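You operate a simulated robot arm through the tools that you are given. There is no shell and no other tool. Be economical: measure what you need, move in short steps, check, and stop when the job is done.

You are at the controls of a simulated robot arm. One attempt, no reset.

JOB
Put the tilt sensor marked "A" from the red mat on top of the white float and the tilt sensor that says "C" on top of the white pot. Take the crate card that says "529" from the top of the beige desk and leave it on the top of the trolley deck. Take the yellow tube and leave it on top of the blue book. Put the number block marked "230" from the top of the beige desk on the blue mat and the number block labelled "260" on the packing bench. Take the white tube and put it on top of the numbered tile on the top of the beige desk. Open the plans drawer, fetch the shock sensor that says "B" and stand it in the inside of the plans drawer and shut the drawer again. Put the hooks tin on the top of the beige desk. Put the green tin on the low shelf of the trolley. Do these in any order. Set down upright: shock sensor.

Only the result counts: the job must be done as asked and must still hold three seconds after the hand-in. Knocking over, shifting, dropping, spilling or breaking anything else fails it.

ROBOT AND FRAMES
A 6-joint arm with a fingered hand on a trunk, on a base that drives. Base frame: it is fixed to the floor where the robot stands at the start and does not move with it; the origin is under the middle of the robot, x ahead of it, y to its left, z up. Lengths are in mm, angles in degrees, forces in N, time in s.
With the tool pointing down near the work surface it reaches from about 280 to 620 mm from the robot's upright axis, wherever it stands. Its first joint turns from -166.0 to 166.0 degrees. Places, roughly: blue book [2500, 750, 750]; blue mat [1000, 300, 800]; crate card [2500, 750, 750]; green tin [1000, 500, 750]; hooks tin [1000, 500, 750]; inside of the plans drawer [1400, -5100, 500]; low shelf of the trolley [0, -1800, 100]; number block [2500, 250, 1000]; numbered tile [2500, 250, 750]; packing bench [2500, -2000, 800]; plans drawer [1400, -5100, 600]; shock sensor [2500, -1000, 750]; tilt sensor [500, 250, 750]; top of the beige desk [2600, 500, 900]; top of the trolley deck [0, -2100, 300]; white float (6x6x6 cm) [500, 300, 800]; white pot (6x6x6 cm) [500, 400, 800]; white tube [2500, 0, 1000]; yellow tube [2500, 1000, 1000]. Payload 3.2 kg.
The TCP is the grasp point between the finger pads, 22 mm short of the fingertips. In the tool frame z runs along the fingers and y along their closing line. The gripper opens to 112 mm. The gripper's body begins 60 mm behind the TCP. The gripper is a hand of 3 fingers: y runs from the thumb to the fingers, the wrist lies at [0, 0, -218] in the tool frame.
Orientation is that of the tool frame in the base frame, as a unit quaternion [w, x, y, z]. With the fingers straight down and closing along the base's y, the tool's x points along the base's -x, its y along +y and its z along -z.

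CONTROLS
- The arm moves only by the tool arm_command. Its argument "deltas" is a list of rows, each an object of numbers (a shift or turn left out is 0): "x", "y", "z": the shift along the tool's x, y, z in mm; "ax", "ay", "az": the turn, a rotation vector about the tool's x, y, z in rad. In form: [{"x": .., "y": .., "z": .., "ax": .., "ay": .., "az": ..}, ...]. A call has 1 to 20 rows; each row shifts and turns the commanded pose from where the row before left it, along the tool's axes as they then stand. Each row takes 0.2 s and may step no farther than 50 mm and 8.6 degrees from the row before; otherwise, the whole call is refused. A pose out of reach is approached as far as the arm can. The call stops where the force on the tool passes 40 N (or 10 N more than at its start, if that is more) or the arm is blocked; 0.2 s more then pass. In this call time passes only in rows, and 0.2 s behind the last. The reply holds the time, the measured pose of the TCP, the force on the tool along the base axes, the opening and the grip force, in the units named above and with some noise, with the torque about the TCP (base axes, N m) and any sound that the robot's microphone picked up.
- Cameras (640 x 400 px; columns grow to the right, rows downward): "scene" is now at [12.5, 193.9, 1463]; the picture's right is [0.35, -0.94, 0.00], its down [-0.72, -0.27, -0.64] and it looks along [0.60, 0.23, -0.77] (base axes); focal length 260 px, centre (320, 200). "wrist" rides on the gripper at [66, 3, -80] in the tool frame; the picture's right is [-0.05, 1.00, 0.00], its down [-0.77, -0.04, -0.64] and it looks along [-0.64, -0.03, 0.77] (tool axes); focal length 275 px, centre (320, 200). There is no depth. A picture from a camera that has moved, and an enlarged one, comes with that camera's place and axes in the base frame and with its lens.
- capture(camera): a new picture of that camera. It takes no simulated time.
- move_column(by): slides the trunk up (or, below 0, down) by that many mm; the arm and the scene camera ride with it, the base frame stays. It gives what a move gives, with no picture.
- roll_base(legs): drives the robot by 1 to 6 legs, each [ahead, turn to the left] in mm and degrees, along the robot's own axes; the way and the turn of a leg run together, so that a leg with both is an arc; at most 1500 mm and 180 degrees a leg. The arm and the cameras ride along, it lands a little off, and it stops where it bumps. It gives what a move gives.
- set_fingers(finger1, finger2, thumb_bend): sets how far each is bent, from 0 (flat) to 100 (curled in); at 30 the hand is open as for a grip, at 70 the pads meet at the TCP. One left out holds its place. A second passes; each finger stops where it meets its share of the squeeze, and holds until it gets a number again. It is the only way to open and close the hand. It gives what a move gives, with no picture; readings hold the bend of each and the force on the fingers (four entries, about 0 where the hand has none), thumb and palm.
- turn_head(pan, tilt): turns the head with the scene camera to pan (to the left, within 155 degrees either way) and tilt (down, from -29 to 69), counted from straight ahead of the robot. It gives what a move gives.
- close_up(camera, box): a new picture of the part [left, top, right, bottom] of that camera's present view, enlarged. It takes no simulated time.
- close_job(): hands the job in; it is judged then, once.

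Go step by step. Nothing tells you exact positions but the pictures and the camera data: compare them with the known pose of the tool, close in by small moves and look again before you grip or let go. The budget is 546 turns and 324 pictures, counting those below and the enlarged ones. Unless the task says otherwise, let go and move clear before handing in.

The tools are called by a JSON object that holds its "method" and its "body". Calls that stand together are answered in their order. arm_command: Moves the arm, as the interface text tells. Its arguments: {"type":"object","properties":{"deltas":{"type":"array","items":{"type":"object","properties":{"x":{"type":"number"},"y":{"type":"number"},"z":{"type":"number"},"ax":{"type":"number"},"ay":{"type":"number"},"az":{"type":"number"}}}}},"required":["deltas"]} The other tools are called the same way: move_column (by) slides the trunk up or down; set_fingers (finger1, finger2, thumb_bend) moves the fingers one by one; roll_base (legs) drives the base; turn_head (pan, tilt) turns the head that bears the scene camera; capture (camera) takes a picture; close_up (camera, box) takes an enlarged picture of a part of a camera's view; close_job () hands the job in.

At the start:

```text
t: 0.0
ee_pos: [340.9, 214.1, 1095.4]
tcp_rot: [-0.001, 0.001, 1.0, 0.001]
force: [0.0, -0.3, 0.1]
torque: [-0.01, 0.01, 0.01]
finger_gap: 112.0
grip_force: 0.0
shape: jaw
bend: [30.0, 30.0, 30.0]
finger forces: [0.1, 0.1, 0.1, 0.0, 0.0, 0.0]
trunk travel left (down, up): [-500.0, 90.0]
robot x, y, heading: [-1.1, -0.3, -0.0]
head pan, tilt: [20.7, 50.1]
```

scene: 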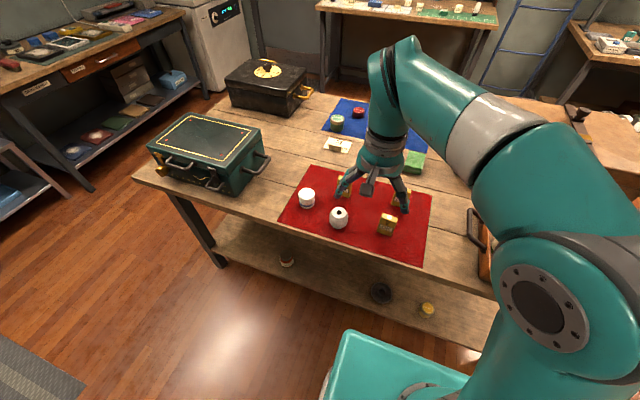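
wrist: 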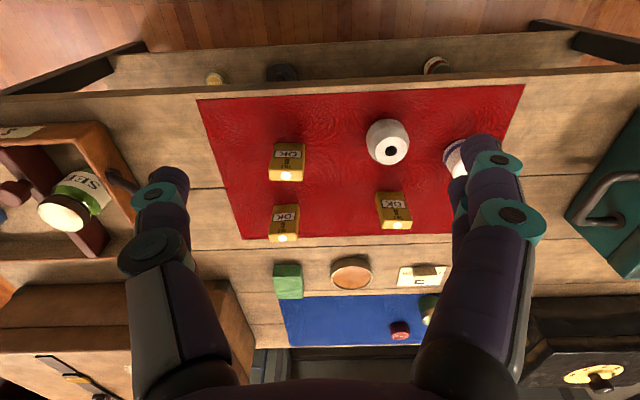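

I see a bench ahead with a red mat carrying three sensors, and a white float and a white pot among them. I'll take enlarged pictures to read the labels.

{"method": "close_up", "body": {"camera": "wrist", "box": [190, 80, 530, 290]}}

{"method": "close_up", "body": {"camera": "scene", "box": [270, 80, 510, 280]}}

{"method": "close_up", "body": {"camera": "wrist", "box": [220, 230, 480, 400]}}

```text
1.88 times, centred on (360, 185) of wrist
camera zoom: at [274.4, 217.3, 1175.8], right [0.05, 1.0, 0.0], down [0.77, -0.04, 0.64], along [0.64, -0.03, -0.77], focal length 518 px, centre (245, 228)
```

zoom: 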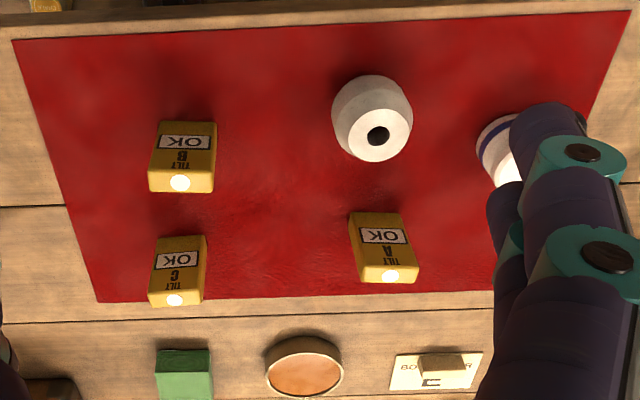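

```text
2.00 times, centred on (390, 180) of scene
camera zoom: at [12.5, 193.9, 1463.0], right [0.35, -0.94, 0.0], down [-0.72, -0.27, -0.64], along [0.6, 0.23, -0.77], focal length 520 px, centre (180, 240)
```

zoom: 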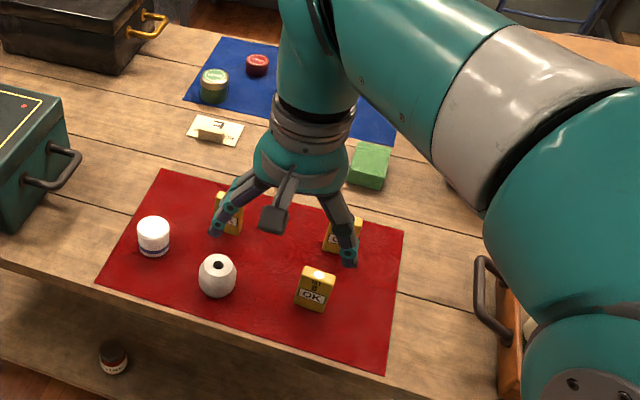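

```text
2.35 times, centred on (350, 315) of wrist
camera zoom: at [274.4, 217.3, 1175.8], right [0.05, 1.0, 0.0], down [0.77, -0.04, 0.64], along [0.64, -0.03, -0.77], focal length 648 px, centre (249, -71)
```

zoom: 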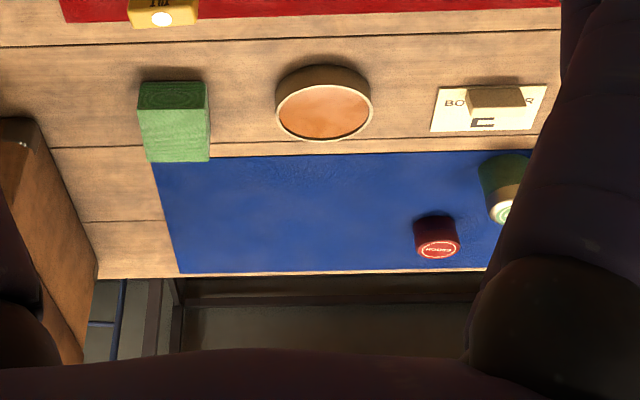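

Sensors A, B and C stand on the red mat, with their labelled faces towards me. I take sensor A to be near (600, 330) with its top near z 850, and I'll close in with the wrist camera.

{"method": "arm_command", "body": {"deltas": [{"x": -30, "y": 19, "z": 24}, {"x": -30, "y": 19, "z": 24}, {"x": -30, "y": 19, "z": 24}, {"x": -30, "y": 19, "z": 24}, {"x": -30, "y": 19, "z": 24}, {"x": -30, "y": 19, "z": 24}]}}

{"method": "capture", "body": {"camera": "wrist"}}

{"method": "capture", "body": {"camera": "scene"}}

```text
t: 1.4
ee_pos: [497.5, 320.0, 945.3]
tcp_rot: [0.0, 0.001, 1.0, 0.002]
force: [0.0, 0.3, -1.0]
torque: [0.01, 0.05, -0.02]
finger_gap: 111.8
grip_force: 0.1
shape: jaw
bend: [30.0, 30.0, 30.0]
finger forces: [0.0, 0.0, 0.1, 0.1, 0.1, 0.0]
out of reach, approached as far as the arm can: row 6
trunk travel left (down, up): [-500.0, 90.0]
robot x, y, heading: [-0.8, -1.3, 0.1]
head pan, tilt: [20.7, 50.1]
```

```text
318 pictures are left
camera wrist: at [430.8, 322.9, 1024.8], right [0.05, 1.0, 0.0], down [0.77, -0.04, 0.64], along [0.63, -0.03, -0.77], focal length 275 px, centre (320, 200)
```

wrist: 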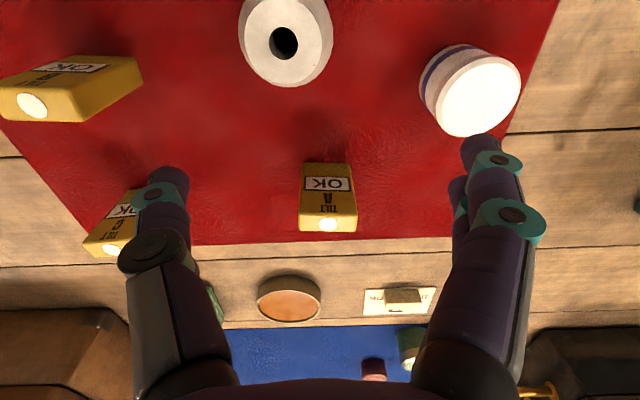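

```text
317 pictures are left
camera scene: at [12.7, 194.0, 1463.1], right [0.35, -0.94, 0.0], down [-0.72, -0.27, -0.64], along [0.6, 0.23, -0.77], focal length 260 px, centre (320, 200)
```

scene: 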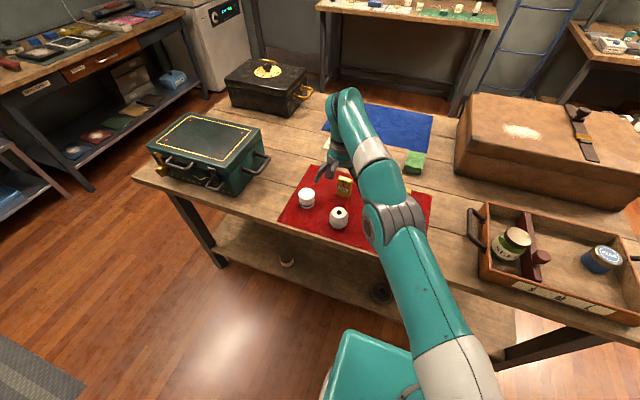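

The arm tops out near radius 600, so the base has to move left and closer. First I'll retract the arm and look around with the head for a general survey.

{"method": "arm_command", "body": {"deltas": [{"x": 30, "y": -20, "z": -30}, {"x": 30, "y": -20, "z": -30}, {"x": 30, "y": -20, "z": -30}, {"x": 30, "y": -20, "z": -30}, {"x": 30, "y": -20, "z": -30}, {"x": 20, "z": -30}]}}

{"method": "turn_head", "body": {"pan": 70, "tilt": 35}}

{"method": "capture", "body": {"camera": "scene"}}

{"method": "turn_head", "body": {"pan": 150, "tilt": 35}}

{"method": "capture", "body": {"camera": "scene"}}

{"method": "turn_head", "body": {"pan": -140, "tilt": 35}}

{"method": "capture", "body": {"camera": "scene"}}

{"method": "turn_head", "body": {"pan": -70, "tilt": 25}}

{"method": "capture", "body": {"camera": "scene"}}

{"method": "turn_head", "body": {"pan": -20, "tilt": 15}}

{"method": "capture", "body": {"camera": "scene"}}

{"method": "turn_head", "body": {"pan": 25, "tilt": 25}}

{"method": "capture", "body": {"camera": "scene"}}

```text
t: 2.8
ee_pos: [328.7, 221.6, 1124.8]
tcp_rot: [0.0, 0.001, 1.0, 0.0]
force: [-0.5, 0.0, 0.3]
torque: [0.03, 0.03, 0.0]
finger_gap: 112.0
grip_force: 0.0
shape: jaw
bend: [30.0, 30.0, 30.0]
finger forces: [0.0, 0.1, 0.0, 0.0, 0.1, 0.1]
trunk travel left (down, up): [-500.0, 90.0]
robot x, y, heading: [2.0, 3.2, -0.1]
head pan, tilt: [20.7, 50.1]
```

```text
t: 4.0
ee_pos: [327.7, 220.7, 1123.7]
tcp_rot: [0.0, 0.001, 1.0, 0.002]
force: [-0.3, 0.1, -0.8]
torque: [-0.04, 0.01, 0.01]
finger_gap: 112.0
grip_force: 0.1
shape: jaw
bend: [30.0, 30.0, 30.0]
finger forces: [0.0, 0.0, 0.0, 0.0, 0.0, 0.0]
trunk travel left (down, up): [-500.0, 90.0]
robot x, y, heading: [0.4, 1.5, 0.0]
head pan, tilt: [70.0, 35.0]
```

```text
316 pictures are left
camera scene: at [-29.3, 249.5, 1484.9], right [0.94, -0.34, 0.0], down [-0.2, -0.54, -0.82], along [0.28, 0.77, -0.57], focal length 260 px, centre (320, 200)
```

scene: 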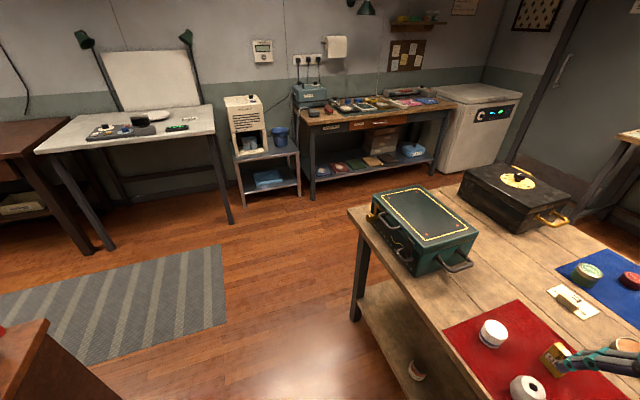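

```text
t: 5.5
ee_pos: [328.8, 220.3, 1123.7]
tcp_rot: [0.0, 0.0, 1.0, 0.001]
force: [0.2, -0.2, -0.3]
torque: [-0.03, 0.03, 0.01]
finger_gap: 112.0
grip_force: 0.1
shape: jaw
bend: [30.0, 30.0, 30.0]
finger forces: [0.0, 0.1, 0.0, 0.0, 0.0, 0.0]
trunk travel left (down, up): [-500.0, 90.0]
robot x, y, heading: [-1.6, 0.0, 0.1]
head pan, tilt: [150.0, 35.0]
```

```text
315 pictures are left
camera scene: at [-135.7, 210.9, 1484.9], right [0.5, 0.87, 0.0], down [0.5, -0.29, -0.82], along [-0.71, 0.41, -0.57], focal length 260 px, centre (320, 200)
```

scene: 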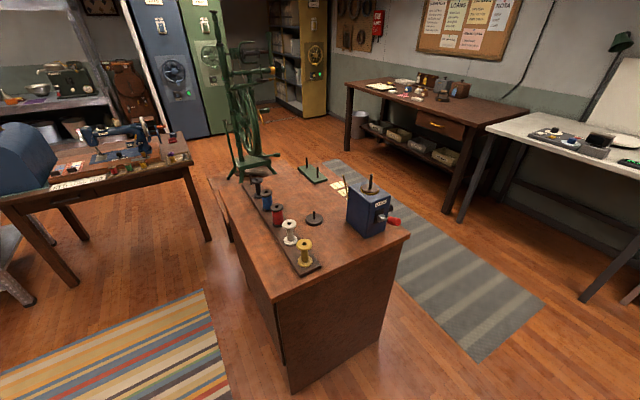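

```text
t: 9.5
ee_pos: [328.4, 220.3, 1124.3]
tcp_rot: [-0.001, 0.001, 1.0, 0.001]
force: [0.1, 0.1, -1.2]
torque: [0.0, -0.01, -0.04]
finger_gap: 111.8
grip_force: 0.0
shape: jaw
bend: [30.0, 30.0, 30.0]
finger forces: [0.1, 0.0, 0.0, 0.0, 0.1, 0.0]
trunk travel left (down, up): [-500.0, 90.0]
robot x, y, heading: [3.2, 2.3, -0.2]
head pan, tilt: [-140.0, 35.0]
```

```text
314 pictures are left
camera scene: at [-126.9, 110.1, 1484.9], right [-0.64, 0.77, 0.0], down [0.44, 0.37, -0.82], along [-0.63, -0.53, -0.57], focal length 260 px, centre (320, 200)
```

scene: 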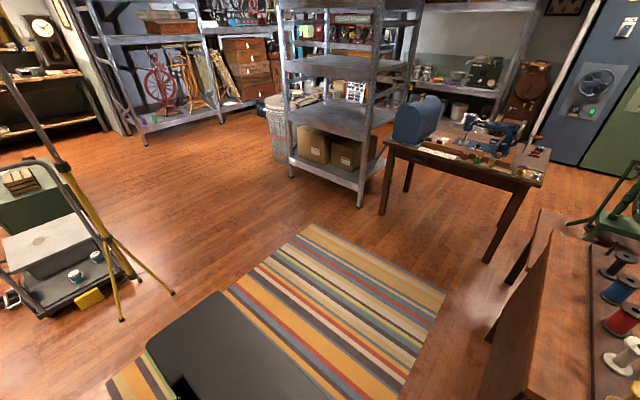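

```text
t: 10.9
ee_pos: [329.8, 222.3, 1126.0]
tcp_rot: [0.0, 0.001, 1.0, 0.001]
force: [0.1, 0.6, -0.6]
torque: [-0.01, 0.0, -0.02]
finger_gap: 111.8
grip_force: 0.0
shape: jaw
bend: [30.0, 30.0, 30.0]
finger forces: [0.1, 0.1, 0.0, 0.0, 0.0, 0.0]
trunk travel left (down, up): [-500.0, 90.0]
robot x, y, heading: [-0.3, -3.4, 0.0]
head pan, tilt: [-70.0, 25.0]
```

```text
313 pictures are left
camera scene: at [-28.0, 80.2, 1500.7], right [-0.94, -0.34, 0.0], down [-0.14, 0.4, -0.91], along [0.31, -0.85, -0.42], focal length 260 px, centre (320, 200)
```

scene: 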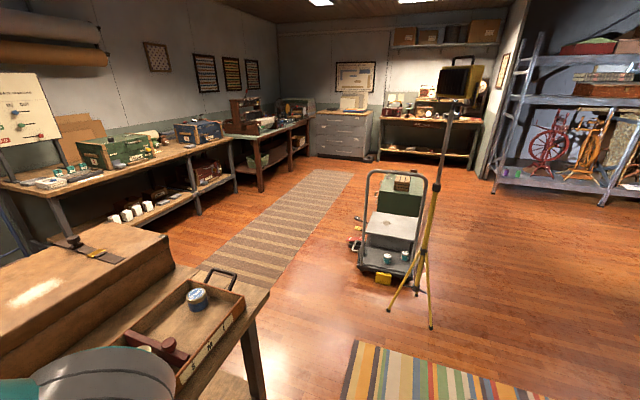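

```text
t: 12.1
ee_pos: [329.0, 221.3, 1124.6]
tcp_rot: [0.0, 0.001, 1.0, 0.001]
force: [-0.2, 0.1, 0.6]
torque: [-0.01, -0.01, 0.02]
finger_gap: 112.0
grip_force: 0.1
shape: jaw
bend: [30.0, 30.0, 30.0]
finger forces: [0.0, 0.0, 0.0, 0.0, 0.0, 0.1]
trunk travel left (down, up): [-500.0, 90.0]
robot x, y, heading: [3.9, 2.6, -0.1]
head pan, tilt: [-20.0, 15.0]
```

```text
312 pictures are left
camera scene: at [28.3, 134.7, 1516.9], right [-0.34, -0.94, 0.0], down [-0.24, 0.09, -0.97], along [0.91, -0.33, -0.26], focal length 260 px, centre (320, 200)
```

scene: 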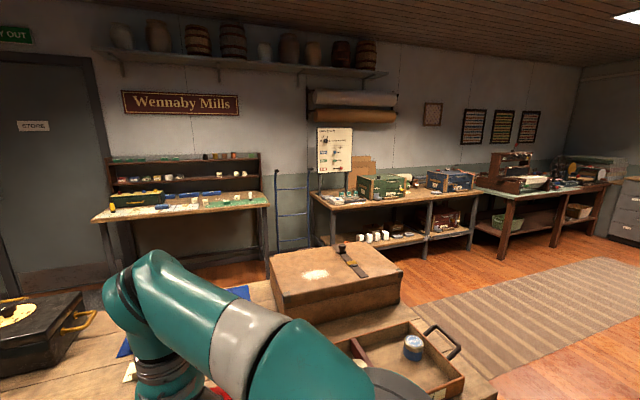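

```text
t: 13.2
ee_pos: [328.4, 221.1, 1125.2]
tcp_rot: [0.0, 0.001, 1.0, 0.0]
force: [0.2, -0.5, 0.3]
torque: [0.01, 0.0, -0.04]
finger_gap: 111.8
grip_force: 0.1
shape: jaw
bend: [30.0, 30.0, 30.0]
finger forces: [0.0, 0.0, 0.1, 0.1, 0.1, 0.0]
trunk travel left (down, up): [-500.0, 90.0]
robot x, y, heading: [-1.7, 2.1, -0.4]
head pan, tilt: [25.0, 25.0]
```

```text
311 pictures are left
camera scene: at [24.1, 205.6, 1500.7], right [0.42, -0.91, 0.0], down [-0.38, -0.18, -0.91], along [0.82, 0.38, -0.42], focal length 260 px, centre (320, 200)
```

scene: 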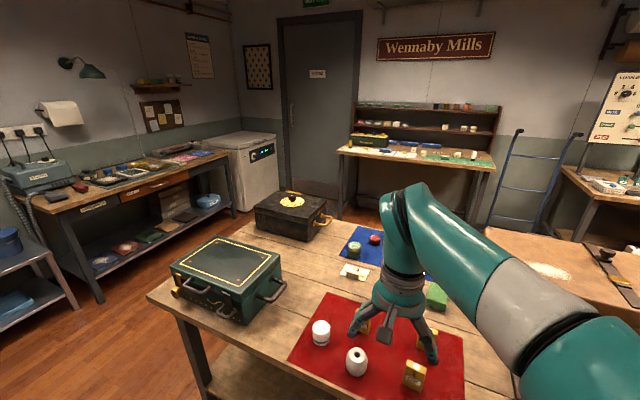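

I have a fair map of the room now. I'll look steeply down to see where the base front is relative to the bench.

{"method": "turn_head", "body": {"pan": 30, "tilt": 69}}

{"method": "capture", "body": {"camera": "scene"}}

{"method": "turn_head", "body": {"pan": 100, "tilt": 69}}

{"method": "capture", "body": {"camera": "scene"}}

```text
t: 14.3
ee_pos: [328.1, 221.9, 1124.9]
tcp_rot: [0.0, 0.0, 1.0, 0.001]
force: [-0.4, -0.1, 0.2]
torque: [0.0, 0.0, -0.02]
finger_gap: 111.9
grip_force: 0.1
shape: jaw
bend: [30.0, 30.0, 30.0]
finger forces: [0.0, 0.0, 0.0, 0.0, 0.0, 0.0]
trunk travel left (down, up): [-500.0, 90.0]
robot x, y, heading: [-2.3, -0.5, 0.1]
head pan, tilt: [30.0, 68.8]
```

```text
310 pictures are left
camera scene: at [-11.0, 194.8, 1441.3], right [0.5, -0.87, 0.0], down [-0.81, -0.47, -0.36], along [0.31, 0.18, -0.93], focal length 260 px, centre (320, 200)
```

scene: 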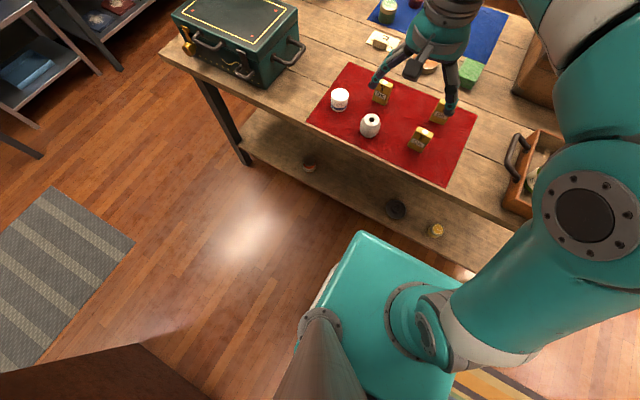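

```text
t: 15.7
ee_pos: [329.4, 220.5, 1125.0]
tcp_rot: [0.0, 0.001, 1.0, 0.001]
force: [0.0, 0.0, 0.6]
torque: [-0.03, 0.02, 0.0]
finger_gap: 111.8
grip_force: 0.1
shape: jaw
bend: [30.0, 30.0, 30.0]
finger forces: [0.1, 0.0, 0.1, 0.1, 0.1, 0.1]
trunk travel left (down, up): [-500.0, 90.0]
robot x, y, heading: [0.5, 0.1, -0.0]
head pan, tilt: [100.0, 68.8]
```

```text
309 pictures are left
camera scene: at [-69.1, 221.8, 1441.2], right [0.98, 0.17, 0.0], down [0.16, -0.92, -0.36], along [-0.06, 0.36, -0.93], focal length 260 px, centre (320, 200)
```

scene: 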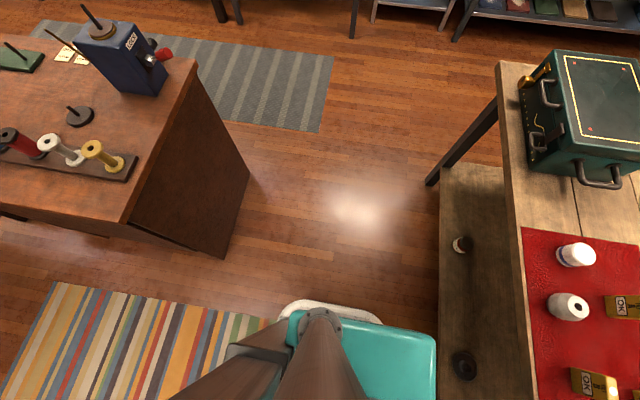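

The robot body is about 140 mm deep in front, and the bench edge is near x 390. I'll shift left about 250 mm and go ahead 150 mm.

{"method": "roll_base", "body": {"legs": [[0, 90], [260, 0], [0, -90], [150, 0]]}}

{"method": "turn_head", "body": {"pan": 0, "tilt": 55}}

{"method": "capture", "body": {"camera": "scene"}}

{"method": "capture", "body": {"camera": "wrist"}}

```text
t: 26.1
ee_pos: [486.5, 485.9, 1124.9]
tcp_rot: [0.001, 0.0, 1.0, 0.001]
force: [-0.4, 0.3, -0.2]
torque: [0.01, 0.02, 0.03]
finger_gap: 111.8
grip_force: 0.0
shape: jaw
bend: [30.0, 30.0, 30.0]
finger forces: [0.0, 0.0, 0.0, 0.1, 0.1, 0.0]
trunk travel left (down, up): [-500.0, 90.0]
robot x, y, heading: [157.5, 263.7, 0.1]
head pan, tilt: [100.0, 68.8]
```

```text
t: 27.9
ee_pos: [485.2, 485.8, 1126.0]
tcp_rot: [0.0, 0.0, 1.0, 0.001]
force: [0.2, -0.5, 0.1]
torque: [0.01, 0.01, -0.03]
finger_gap: 111.8
grip_force: 0.1
shape: jaw
bend: [30.0, 30.0, 30.0]
finger forces: [0.0, 0.0, 0.1, 0.0, 0.0, 0.0]
trunk travel left (down, up): [-500.0, 90.0]
robot x, y, heading: [159.0, 262.3, 0.3]
head pan, tilt: [0.0, 55.0]
```

```text
308 pictures are left
camera scene: at [169.7, 431.0, 1456.7], right [0.0, -1.0, 0.0], down [-0.82, 0.0, -0.57], along [0.57, 0.0, -0.82], focal length 260 px, centre (320, 200)
```

scene: 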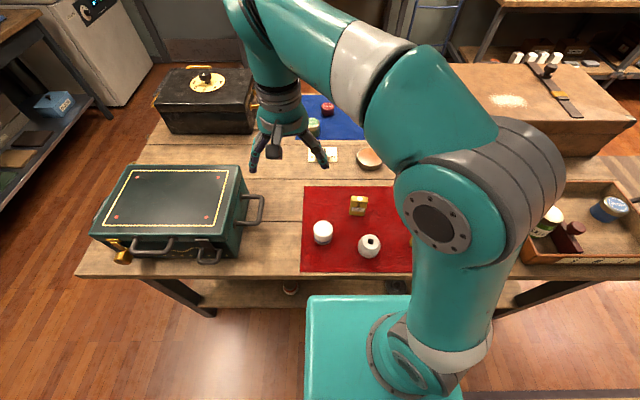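

```text
307 pictures are left
camera wrist: at [418.6, 488.6, 1204.8], right [0.05, 1.0, 0.0], down [0.77, -0.04, 0.64], along [0.64, -0.03, -0.77], focal length 275 px, centre (320, 200)
```

wrist: 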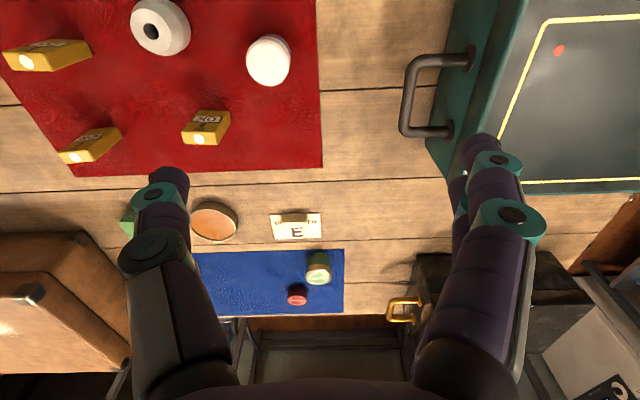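

Triangulated, sensor A's lamp is at about (579, 323, 875), and the mat lies near z 790. I'll move above A.

{"method": "arm_command", "body": {"deltas": [{"x": -19, "y": -32.6, "z": 25}, {"x": -19, "y": -32.6, "z": 25}, {"x": -19, "y": -32.6, "z": 25}, {"x": -19, "y": -32.6, "z": 25}, {"x": -19, "y": -32.6, "z": 25}]}}

{"method": "capture", "body": {"camera": "wrist"}}

{"method": "close_up", "body": {"camera": "scene", "box": [290, 150, 450, 280]}}

```text
t: 29.1
ee_pos: [580.9, 323.6, 1001.9]
tcp_rot: [0.0, 0.0, 1.0, 0.001]
force: [-0.6, -0.1, 0.9]
torque: [-0.02, 0.02, 0.03]
finger_gap: 111.8
grip_force: 0.2
shape: jaw
bend: [30.0, 30.0, 30.0]
finger forces: [0.0, 0.0, 0.0, 0.0, 0.0, 0.0]
trunk travel left (down, up): [-500.0, 90.0]
robot x, y, heading: [160.5, 262.2, 0.0]
head pan, tilt: [0.0, 55.0]
```

```text
306 pictures are left
camera wrist: at [513.3, 326.1, 1081.5], right [0.05, 1.0, 0.0], down [0.77, -0.04, 0.64], along [0.64, -0.03, -0.77], focal length 275 px, centre (320, 200)
```

wrist: 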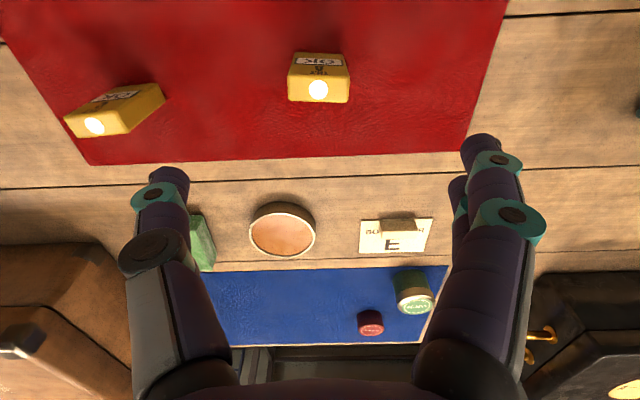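

```text
3.08 times, centred on (370, 215) of scene
camera zoom: at [170.1, 430.7, 1456.7], right [0.0, -1.0, 0.0], down [-0.82, 0.0, -0.57], along [0.57, 0.0, -0.82], focal length 800 px, centre (166, 154)
```

zoom: 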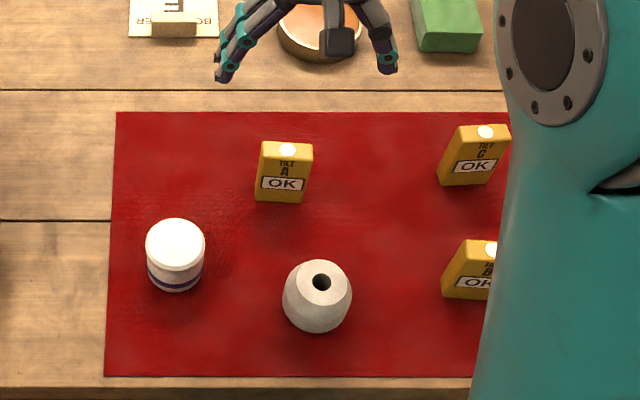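

A stands about 46 mm wide in y, 22 mm deep in x and 70 mm tall, centred near (580, 323). I'll check the finger geometry before choosing a grasp direction.

{"method": "close_up", "body": {"camera": "scene", "box": [320, 110, 410, 180]}}

{"method": "close_up", "body": {"camera": "wrist", "box": [420, 120, 560, 260]}}

```text
5.71 times, centred on (365, 145) of scene
camera zoom: at [170.1, 430.7, 1456.7], right [0.0, -1.0, 0.0], down [-0.82, 0.0, -0.57], along [0.57, 0.0, -0.82], focal length 1486 px, centre (63, 514)
```

zoom: 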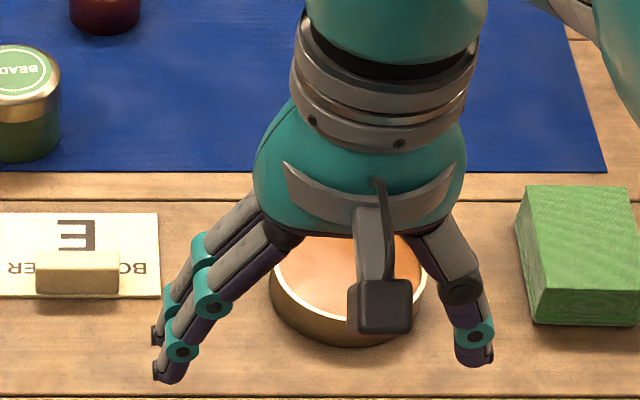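

```text
2.86 times, centred on (490, 190) of wrist
camera zoom: at [513.3, 326.1, 1081.5], right [0.05, 1.0, 0.0], down [0.77, -0.04, 0.64], along [0.64, -0.03, -0.77], focal length 786 px, centre (-166, 229)
```

zoom: 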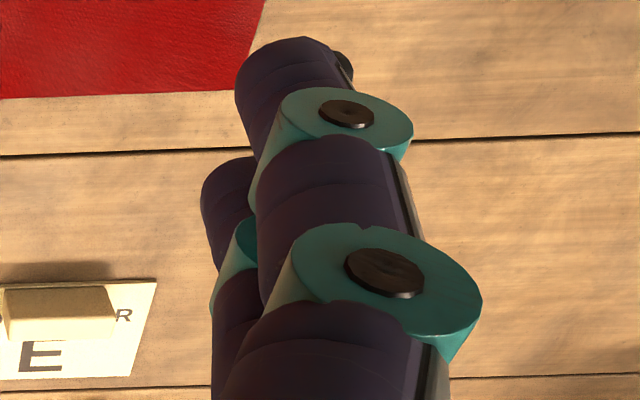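

The hand straddles A well as it is, so I'll descend straight down to about z 850 over it.

{"method": "arm_command", "body": {"deltas": [{"x": 1, "y": -1, "z": 40}, {"z": 40}, {"z": 40}, {"z": 32}]}}

{"method": "capture", "body": {"camera": "wrist"}}

{"method": "close_up", "body": {"camera": "scene", "box": [290, 130, 450, 260]}}

```text
t: 30.1
ee_pos: [579.6, 323.4, 848.0]
tcp_rot: [0.001, -0.001, 1.0, 0.0]
force: [0.2, -0.5, 0.8]
torque: [0.01, -0.03, 0.03]
finger_gap: 112.0
grip_force: 0.1
shape: jaw
bend: [30.0, 30.0, 30.0]
finger forces: [0.0, 0.0, 0.1, 0.1, 0.1, 0.0]
trunk travel left (down, up): [-500.0, 90.0]
robot x, y, heading: [156.9, 266.4, -0.0]
head pan, tilt: [0.0, 55.0]
```

```text
302 pictures are left
camera wrist: at [512.7, 325.7, 927.6], right [0.05, 1.0, 0.0], down [0.77, -0.04, 0.64], along [0.64, -0.03, -0.77], focal length 275 px, centre (320, 200)
```

wrist: 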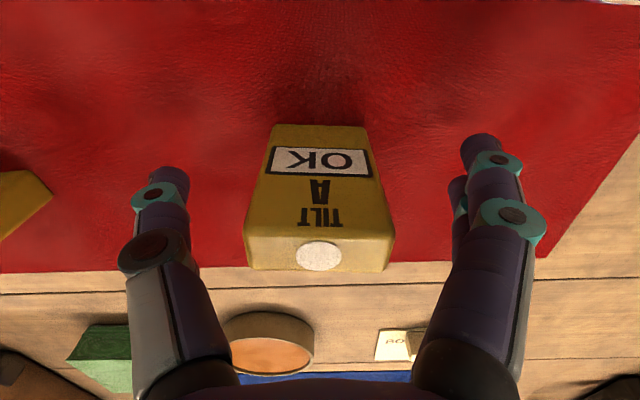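

```text
3.08 times, centred on (370, 195) of scene
camera zoom: at [170.0, 431.0, 1456.7], right [0.0, -1.0, 0.0], down [-0.82, 0.0, -0.57], along [0.57, 0.0, -0.82], focal length 800 px, centre (166, 215)
```

zoom: 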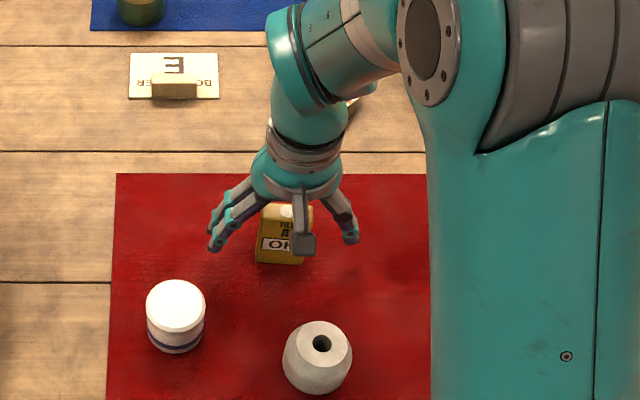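

A sits centred between the fingers. Closing the hand.

{"method": "set_fingers", "body": {"finger1": 70, "finger2": 70, "thumb_bend": 70}}

{"method": "capture", "body": {"camera": "wrist"}}

```text
t: 31.1
ee_pos: [578.7, 322.2, 848.5]
tcp_rot: [0.0, 0.0, 1.0, 0.001]
force: [0.4, -0.1, 0.0]
torque: [-0.02, 0.02, 0.0]
finger_gap: 36.0
grip_force: 15.5
shape: fingers
bend: [58.0, 56.0, 61.0]
finger forces: [6.7, 8.9, 0.0, 0.0, 15.2, 0.0]
trunk travel left (down, up): [-500.0, 90.0]
robot x, y, heading: [155.0, 262.0, -0.1]
head pan, tilt: [0.0, 55.0]
```

```text
300 pictures are left
camera wrist: at [512.5, 325.7, 928.1], right [0.05, 1.0, 0.0], down [0.77, -0.04, 0.64], along [0.64, -0.03, -0.77], focal length 275 px, centre (320, 200)
```

wrist: 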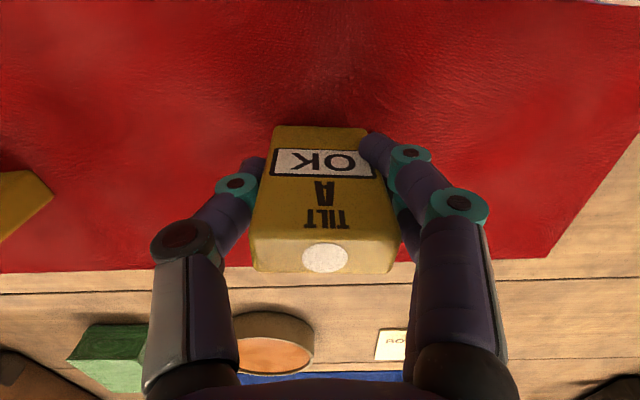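

A is held with about 15 N. I'll lift it and carry it over the float at about (459, 303).

{"method": "arm_command", "body": {"deltas": [{"z": -45}, {"z": -45}, {"x": 40, "y": -7, "z": -10}, {"x": 40, "y": -7}, {"x": 40, "y": -7}]}}

{"method": "capture", "body": {"camera": "wrist"}}

{"method": "close_up", "body": {"camera": "scene", "box": [290, 150, 450, 280]}}

```text
t: 32.3
ee_pos: [458.6, 301.1, 948.8]
tcp_rot: [0.0, 0.0, 1.0, 0.001]
force: [0.8, -0.1, -0.7]
torque: [0.0, 0.03, -0.01]
finger_gap: 35.8
grip_force: 15.5
shape: fingers
bend: [59.0, 56.0, 61.0]
finger forces: [6.6, 9.3, 0.0, 0.0, 15.1, 0.0]
trunk travel left (down, up): [-500.0, 90.0]
robot x, y, heading: [157.6, 265.1, -0.2]
head pan, tilt: [0.0, 55.0]
```

```text
299 pictures are left
camera wrist: at [391.4, 303.4, 1028.4], right [0.05, 1.0, 0.0], down [0.77, -0.04, 0.64], along [0.64, -0.03, -0.77], focal length 275 px, centre (320, 200)
```

wrist: 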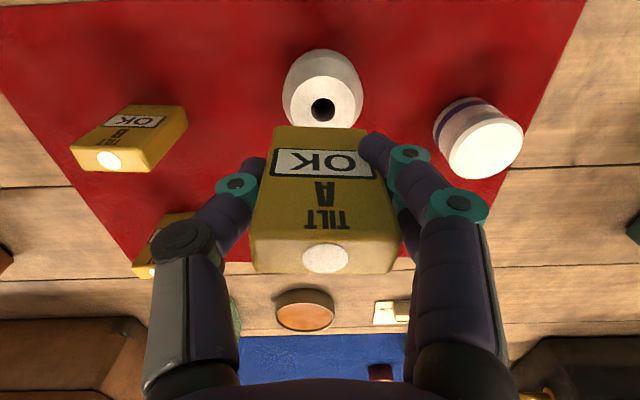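

```text
3.08 times, centred on (370, 215) of scene
camera zoom: at [169.3, 430.8, 1456.7], right [0.0, -1.0, 0.0], down [-0.82, 0.0, -0.57], along [0.57, 0.0, -0.82], focal length 800 px, centre (166, 154)
```

zoom: 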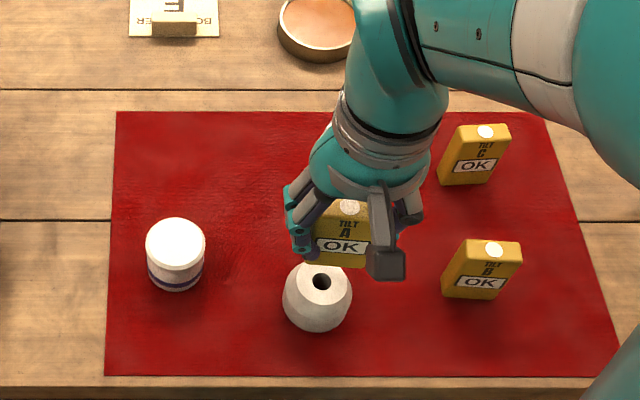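

The float's top is at about (461, 302, 855), and the sensor's bottom is about 48 mm below the TCP. I'll lower carefully.

{"method": "arm_command", "body": {"deltas": [{"x": -2, "y": -1, "z": 20}, {"z": 12}, {"z": 5}]}}

{"method": "close_up", "body": {"camera": "scene", "box": [330, 180, 430, 270]}}

{"method": "capture", "body": {"camera": "wrist"}}

```text
t: 33.1
ee_pos: [461.2, 300.4, 910.4]
tcp_rot: [0.0, 0.001, 1.0, 0.001]
force: [0.3, 0.8, -1.4]
torque: [-0.03, 0.01, -0.01]
finger_gap: 35.1
grip_force: 15.7
shape: fingers
bend: [59.0, 56.0, 61.0]
finger forces: [6.5, 9.2, 0.1, 0.1, 15.1, 0.1]
trunk travel left (down, up): [-500.0, 90.0]
robot x, y, heading: [157.1, 260.0, 0.1]
head pan, tilt: [0.0, 55.0]
```

```text
4.44 times, centred on (380, 225) of scene
camera zoom: at [169.8, 430.9, 1456.7], right [0.0, -1.0, 0.0], down [-0.82, 0.0, -0.57], along [0.57, 0.0, -0.82], focal length 1156 px, centre (53, 89)
```

zoom: 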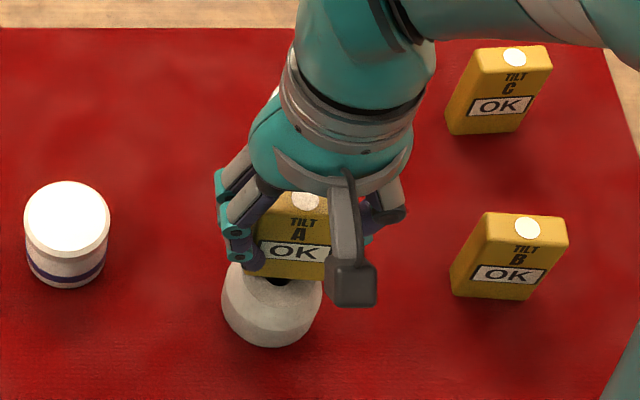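

```text
296 pictures are left
camera wrist: at [394.4, 303.0, 990.9], right [0.05, 1.0, 0.0], down [0.77, -0.04, 0.64], along [0.64, -0.03, -0.77], focal length 275 px, centre (320, 200)
```

wrist: 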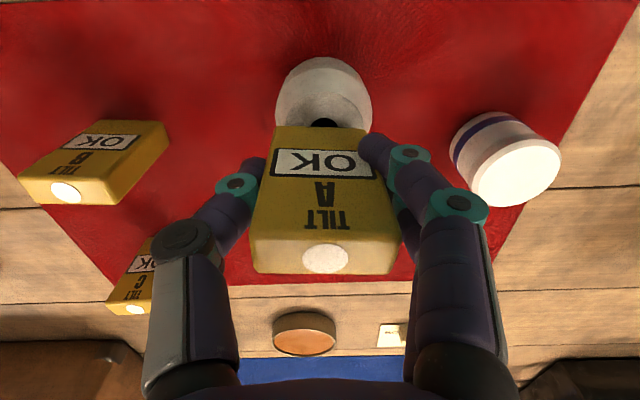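

The sensor is centred over the float to within about 2 mm. I'll lower to contact.

{"method": "arm_command", "body": {"deltas": [{"x": 1.5, "z": 3}, {"z": 2}, {"z": 1.5}]}}

{"method": "close_up", "body": {"camera": "scene", "box": [330, 180, 430, 270]}}

```text
t: 33.9
ee_pos: [459.3, 300.5, 904.4]
tcp_rot: [0.0, -0.001, 1.0, 0.001]
force: [-0.1, -0.3, -1.3]
torque: [0.02, 0.0, 0.02]
finger_gap: 35.5
grip_force: 15.1
shape: fingers
bend: [59.0, 56.0, 61.0]
finger forces: [6.6, 9.3, 0.1, 0.0, 15.1, 0.0]
trunk travel left (down, up): [-500.0, 90.0]
robot x, y, heading: [156.8, 261.2, -0.0]
head pan, tilt: [0.0, 55.0]
```

```text
4.44 times, centred on (380, 225) of scene
camera zoom: at [169.8, 430.9, 1456.7], right [0.0, -1.0, 0.0], down [-0.82, 0.0, -0.57], along [0.57, 0.0, -0.82], focal length 1156 px, centre (53, 89)
```

zoom: 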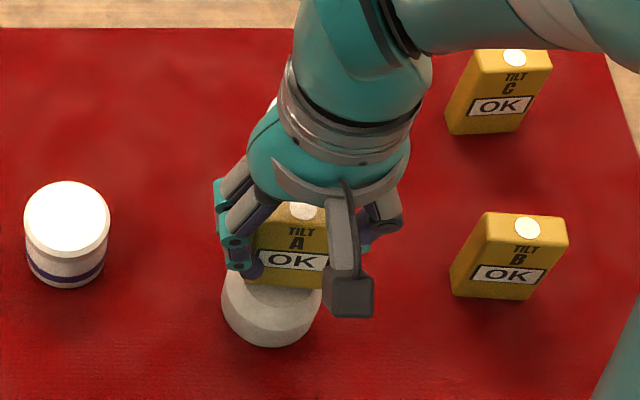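

No contact yet, so I'll continue in 1 mm steps.

{"method": "arm_command", "body": {"deltas": [{"z": 1}, {"z": 1}, {"z": 1}]}}

```text
t: 34.7
ee_pos: [460.2, 299.2, 901.7]
tcp_rot: [0.001, 0.0, 1.0, 0.002]
force: [-2.2, -0.2, 10.7]
torque: [0.04, -0.02, -0.01]
finger_gap: 29.5
grip_force: 17.1
shape: fingers
bend: [64.0, 58.0, 62.0]
finger forces: [6.5, 10.9, 0.1, 0.1, 15.8, 0.0]
trunk travel left (down, up): [-500.0, 90.0]
robot x, y, heading: [157.4, 265.8, -0.3]
head pan, tilt: [0.0, 55.0]
```

Contact is made. I'll ease off slightly and look before letting go.

{"method": "arm_command", "body": {"deltas": [{"z": -1}]}}

{"method": "capture", "body": {"camera": "wrist"}}

{"method": "close_up", "body": {"camera": "scene", "box": [330, 180, 430, 270]}}

```text
t: 35.1
ee_pos: [460.6, 300.0, 901.7]
tcp_rot: [0.0, 0.001, 1.0, 0.001]
force: [-1.1, -0.6, 7.6]
torque: [0.02, -0.01, 0.0]
finger_gap: 29.5
grip_force: 16.1
shape: fingers
bend: [64.0, 58.0, 62.0]
finger forces: [6.3, 11.1, 0.0, 0.0, 15.2, 0.0]
trunk travel left (down, up): [-500.0, 90.0]
robot x, y, heading: [157.4, 264.0, 0.2]
head pan, tilt: [0.0, 55.0]
```

```text
294 pictures are left
camera wrist: at [393.1, 302.6, 981.8], right [0.05, 1.0, 0.0], down [0.77, -0.04, 0.64], along [0.64, -0.03, -0.77], focal length 275 px, centre (320, 200)
```

wrist: 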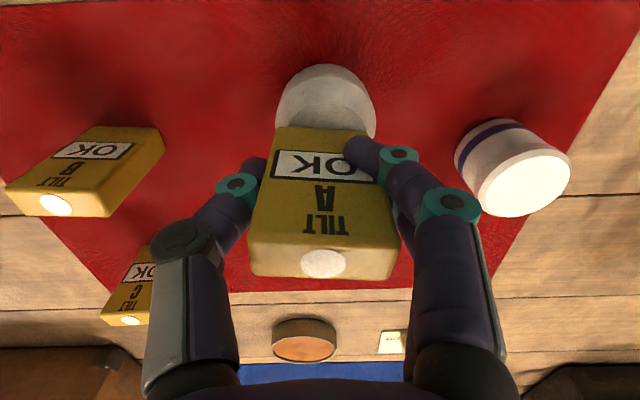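

```text
4.44 times, centred on (380, 225) of scene
camera zoom: at [169.0, 430.9, 1456.7], right [0.0, -1.0, 0.0], down [-0.82, 0.0, -0.57], along [0.57, 0.0, -0.82], focal length 1156 px, centre (53, 89)
```

zoom: 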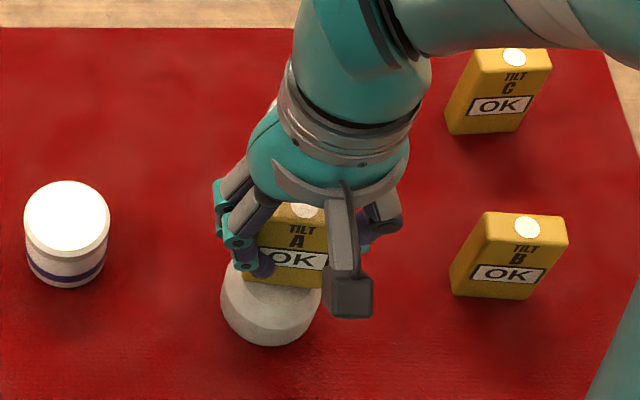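

Finger 1 has slid onto the near corner, but the sensor stands well on the float. Opening now.

{"method": "set_fingers", "body": {"finger1": 45, "finger2": 45, "thumb_bend": 45}}

{"method": "capture", "body": {"camera": "wrist"}}

```text
t: 36.1
ee_pos: [460.6, 299.2, 901.0]
tcp_rot: [0.0, 0.0, 1.0, 0.0]
force: [-0.6, 0.6, -0.9]
torque: [-0.02, 0.0, 0.0]
finger_gap: 68.9
grip_force: 0.0
shape: fingers
bend: [45.0, 45.0, 45.0]
finger forces: [0.0, 0.0, 0.0, 0.0, 0.0, 0.1]
trunk travel left (down, up): [-500.0, 90.0]
robot x, y, heading: [157.6, 265.3, 0.1]
head pan, tilt: [0.0, 55.0]
```

```text
292 pictures are left
camera wrist: at [393.6, 302.6, 981.8], right [0.05, 1.0, 0.0], down [0.77, -0.04, 0.64], along [0.64, -0.03, -0.77], focal length 275 px, centre (320, 200)
```

wrist: 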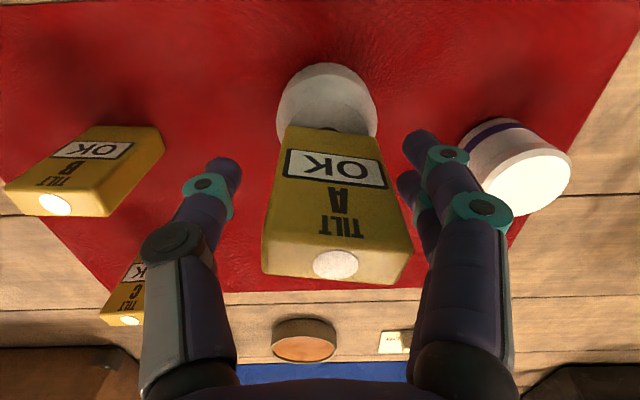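

A stands on the float. I'll lift clear, go above C at about (598, 142) and turn the hand 90° to grip across its thin side.

{"method": "arm_command", "body": {"deltas": [{"z": -40}, {"z": -40}, {"z": -20}, {"x": -34, "y": -36}, {"x": -34, "y": -40}, {"x": -34, "y": -40}, {"x": -34, "y": -40}]}}

{"method": "arm_command", "body": {"deltas": [{"az": 0.1428}, {"az": 0.1428}, {"az": 0.1428}, {"az": 0.1428}, {"az": 0.1428}, {"az": 0.1428}, {"az": 0.1428}, {"az": 0.1428}, {"az": 0.1428}, {"az": 0.1428}, {"az": 0.1428}]}}

{"method": "capture", "body": {"camera": "wrist"}}

{"method": "close_up", "body": {"camera": "scene", "box": [290, 130, 450, 280]}}

```text
refused: row 5 steps farther than a row can; nothing moved
```

```text
t: 38.5
ee_pos: [460.4, 300.7, 903.1]
tcp_rot: [0.0, 0.707, 0.707, 0.0]
force: [-0.5, -0.3, -0.7]
torque: [-0.02, -0.01, -0.03]
finger_gap: 68.9
grip_force: 0.2
shape: fingers
bend: [45.0, 45.0, 45.0]
finger forces: [0.0, 0.1, 0.1, 0.1, 0.0, 0.1]
trunk travel left (down, up): [-500.0, 90.0]
robot x, y, heading: [161.9, 264.1, 0.1]
head pan, tilt: [0.0, 55.0]
```

```text
291 pictures are left
camera wrist: at [462.9, 366.0, 982.3], right [1.0, -0.05, 0.0], down [-0.04, -0.77, 0.64], along [-0.03, -0.63, -0.77], focal length 275 px, centre (320, 200)
```

wrist: 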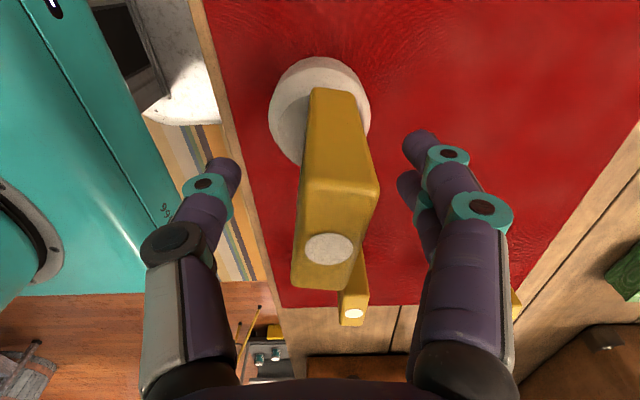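

```text
2.67 times, centred on (370, 205) of scene
camera zoom: at [169.7, 430.9, 1456.7], right [0.0, -1.0, 0.0], down [-0.82, 0.0, -0.57], along [0.57, 0.0, -0.82], focal length 694 px, centre (187, 187)
```

zoom: 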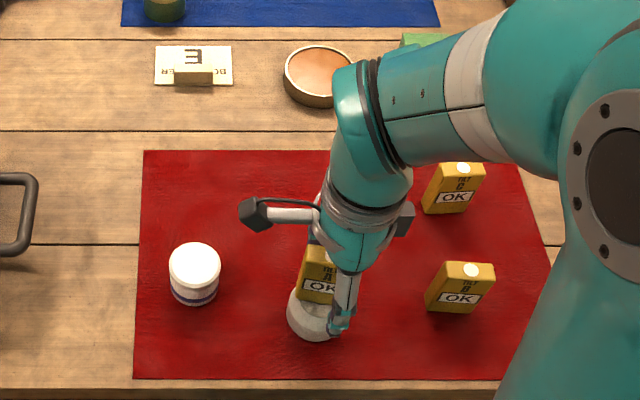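

The lift was refused (a step was too long), so the rotation took place around sensor A. It did no harm: A still stands on the float. Now I lift and move above C.

{"method": "arm_command", "body": {"deltas": [{"z": -40}, {"z": -40}, {"z": -20}]}}

{"method": "capture", "body": {"camera": "wrist"}}

```text
t: 39.3
ee_pos: [460.1, 300.2, 1000.5]
tcp_rot: [0.0, 0.707, 0.707, 0.002]
force: [0.6, -0.8, -0.2]
torque: [0.01, -0.02, 0.0]
finger_gap: 68.8
grip_force: 0.1
shape: fingers
bend: [45.0, 45.0, 45.0]
finger forces: [0.0, 0.0, 0.0, 0.0, 0.1, 0.0]
trunk travel left (down, up): [-500.0, 90.0]
robot x, y, heading: [162.6, 264.2, -0.2]
head pan, tilt: [0.0, 55.0]
```

```text
289 pictures are left
camera wrist: at [461.5, 365.7, 1081.2], right [1.0, -0.05, 0.0], down [-0.04, -0.77, 0.64], along [-0.03, -0.63, -0.77], focal length 275 px, centre (320, 200)
```

wrist: 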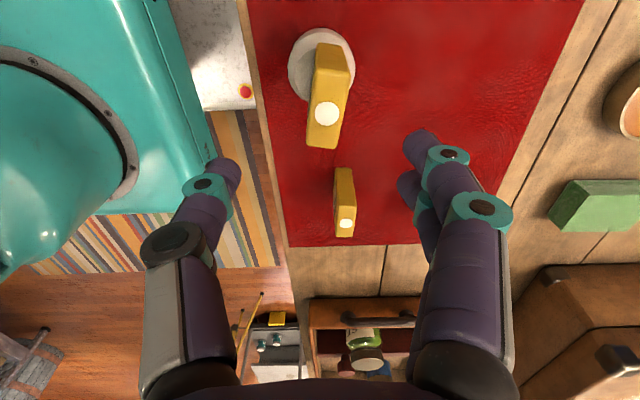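

A stands fine. Moving above C.

{"method": "arm_command", "body": {"deltas": [{"y": 27.6, "x": -31.6}, {"y": 27.6, "x": -31.6}, {"y": 27.6, "x": -31.6}, {"y": 27.6, "x": -31.6}, {"y": 27.6, "x": -31.6}]}}

{"method": "capture", "body": {"camera": "wrist"}}

{"method": "close_up", "body": {"camera": "scene", "box": [290, 150, 450, 280]}}

```text
t: 40.5
ee_pos: [599.3, 141.7, 1000.6]
tcp_rot: [0.0, 0.707, 0.707, 0.0]
force: [-0.3, 0.2, 0.0]
torque: [-0.01, -0.01, -0.01]
finger_gap: 69.0
grip_force: 0.1
shape: fingers
bend: [45.0, 45.0, 45.0]
finger forces: [0.0, 0.1, 0.1, 0.0, 0.0, 0.0]
trunk travel left (down, up): [-500.0, 90.0]
robot x, y, heading: [156.5, 265.2, 0.2]
head pan, tilt: [0.0, 55.0]
```

```text
288 pictures are left
camera wrist: at [601.0, 208.6, 1080.5], right [1.0, -0.05, 0.0], down [-0.03, -0.77, 0.64], along [-0.03, -0.63, -0.77], focal length 275 px, centre (320, 200)
```

wrist: 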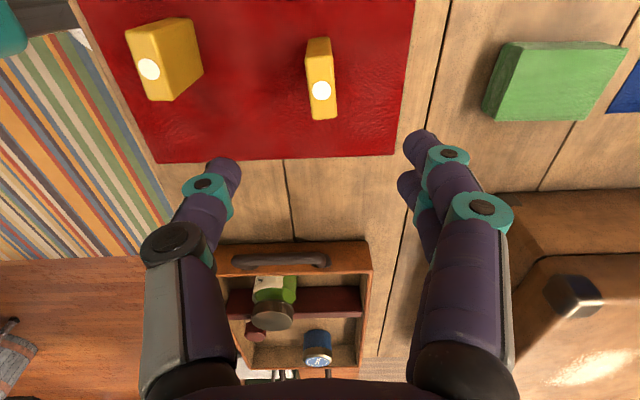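

```text
3.08 times, centred on (370, 215) of scene
camera zoom: at [170.2, 430.5, 1456.7], right [0.0, -1.0, 0.0], down [-0.82, 0.0, -0.57], along [0.57, 0.0, -0.82], focal length 800 px, centre (166, 154)
```

zoom: 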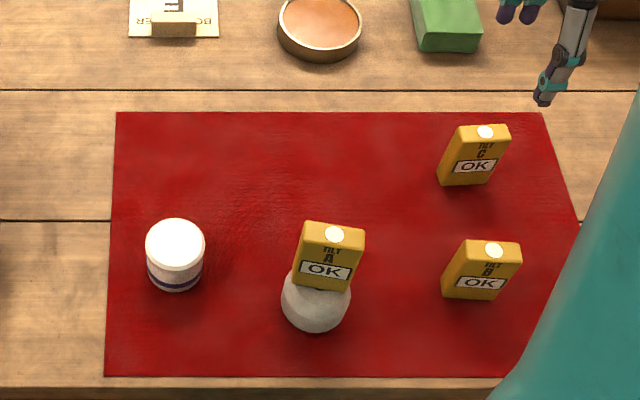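

C's lamp is at about (598, 144), right below the hand. I'll descend and grip.

{"method": "arm_command", "body": {"deltas": [{"x": 2, "y": -1, "z": 40}, {"z": 40}, {"z": 40}, {"z": 32}]}}

{"method": "capture", "body": {"camera": "wrist"}}

```text
t: 41.5
ee_pos: [599.8, 145.5, 850.6]
tcp_rot: [0.0, 0.707, 0.707, 0.001]
force: [0.7, 0.7, -0.5]
torque: [0.03, 0.01, 0.02]
finger_gap: 68.9
grip_force: 0.0
shape: fingers
bend: [45.0, 45.0, 45.0]
finger forces: [0.1, 0.0, 0.0, 0.0, 0.0, 0.0]
trunk travel left (down, up): [-500.0, 90.0]
robot x, y, heading: [155.5, 264.7, 0.1]
head pan, tilt: [0.0, 55.0]
```

```text
286 pictures are left
camera wrist: at [601.8, 211.3, 930.1], right [1.0, -0.05, 0.0], down [-0.04, -0.77, 0.63], along [-0.03, -0.63, -0.77], focal length 275 px, centre (320, 200)
```

wrist: 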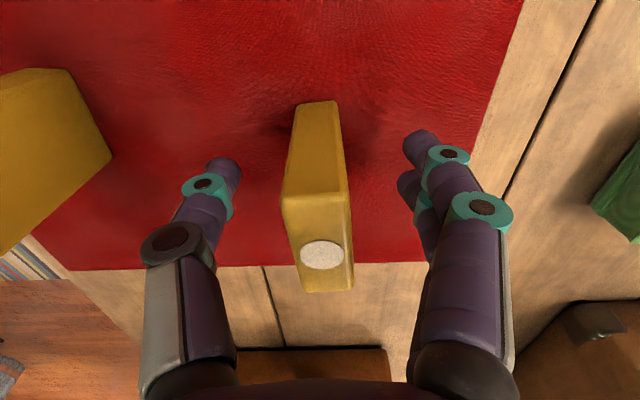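

Centred. Closing the hand on C.

{"method": "set_fingers", "body": {"finger1": 70, "finger2": 70, "thumb_bend": 70}}

{"method": "capture", "body": {"camera": "wrist"}}

```text
t: 42.5
ee_pos: [599.9, 146.2, 850.0]
tcp_rot: [-0.001, 0.706, 0.708, 0.001]
force: [0.3, 0.1, -1.0]
torque: [0.03, -0.01, 0.01]
finger_gap: 16.3
grip_force: 6.6
shape: fingers
bend: [65.0, 64.0, 66.0]
finger forces: [3.2, 3.5, 0.1, 0.1, 6.6, 0.1]
trunk travel left (down, up): [-500.0, 90.0]
robot x, y, heading: [157.7, 264.7, 0.2]
head pan, tilt: [0.0, 55.0]
```

```text
285 pictures are left
camera wrist: at [601.8, 211.3, 930.5], right [1.0, -0.05, 0.0], down [-0.04, -0.77, 0.63], along [-0.03, -0.63, -0.77], focal length 275 px, centre (320, 200)
```

wrist: 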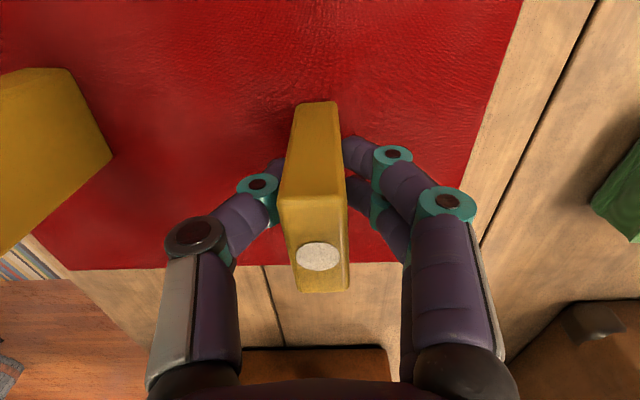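

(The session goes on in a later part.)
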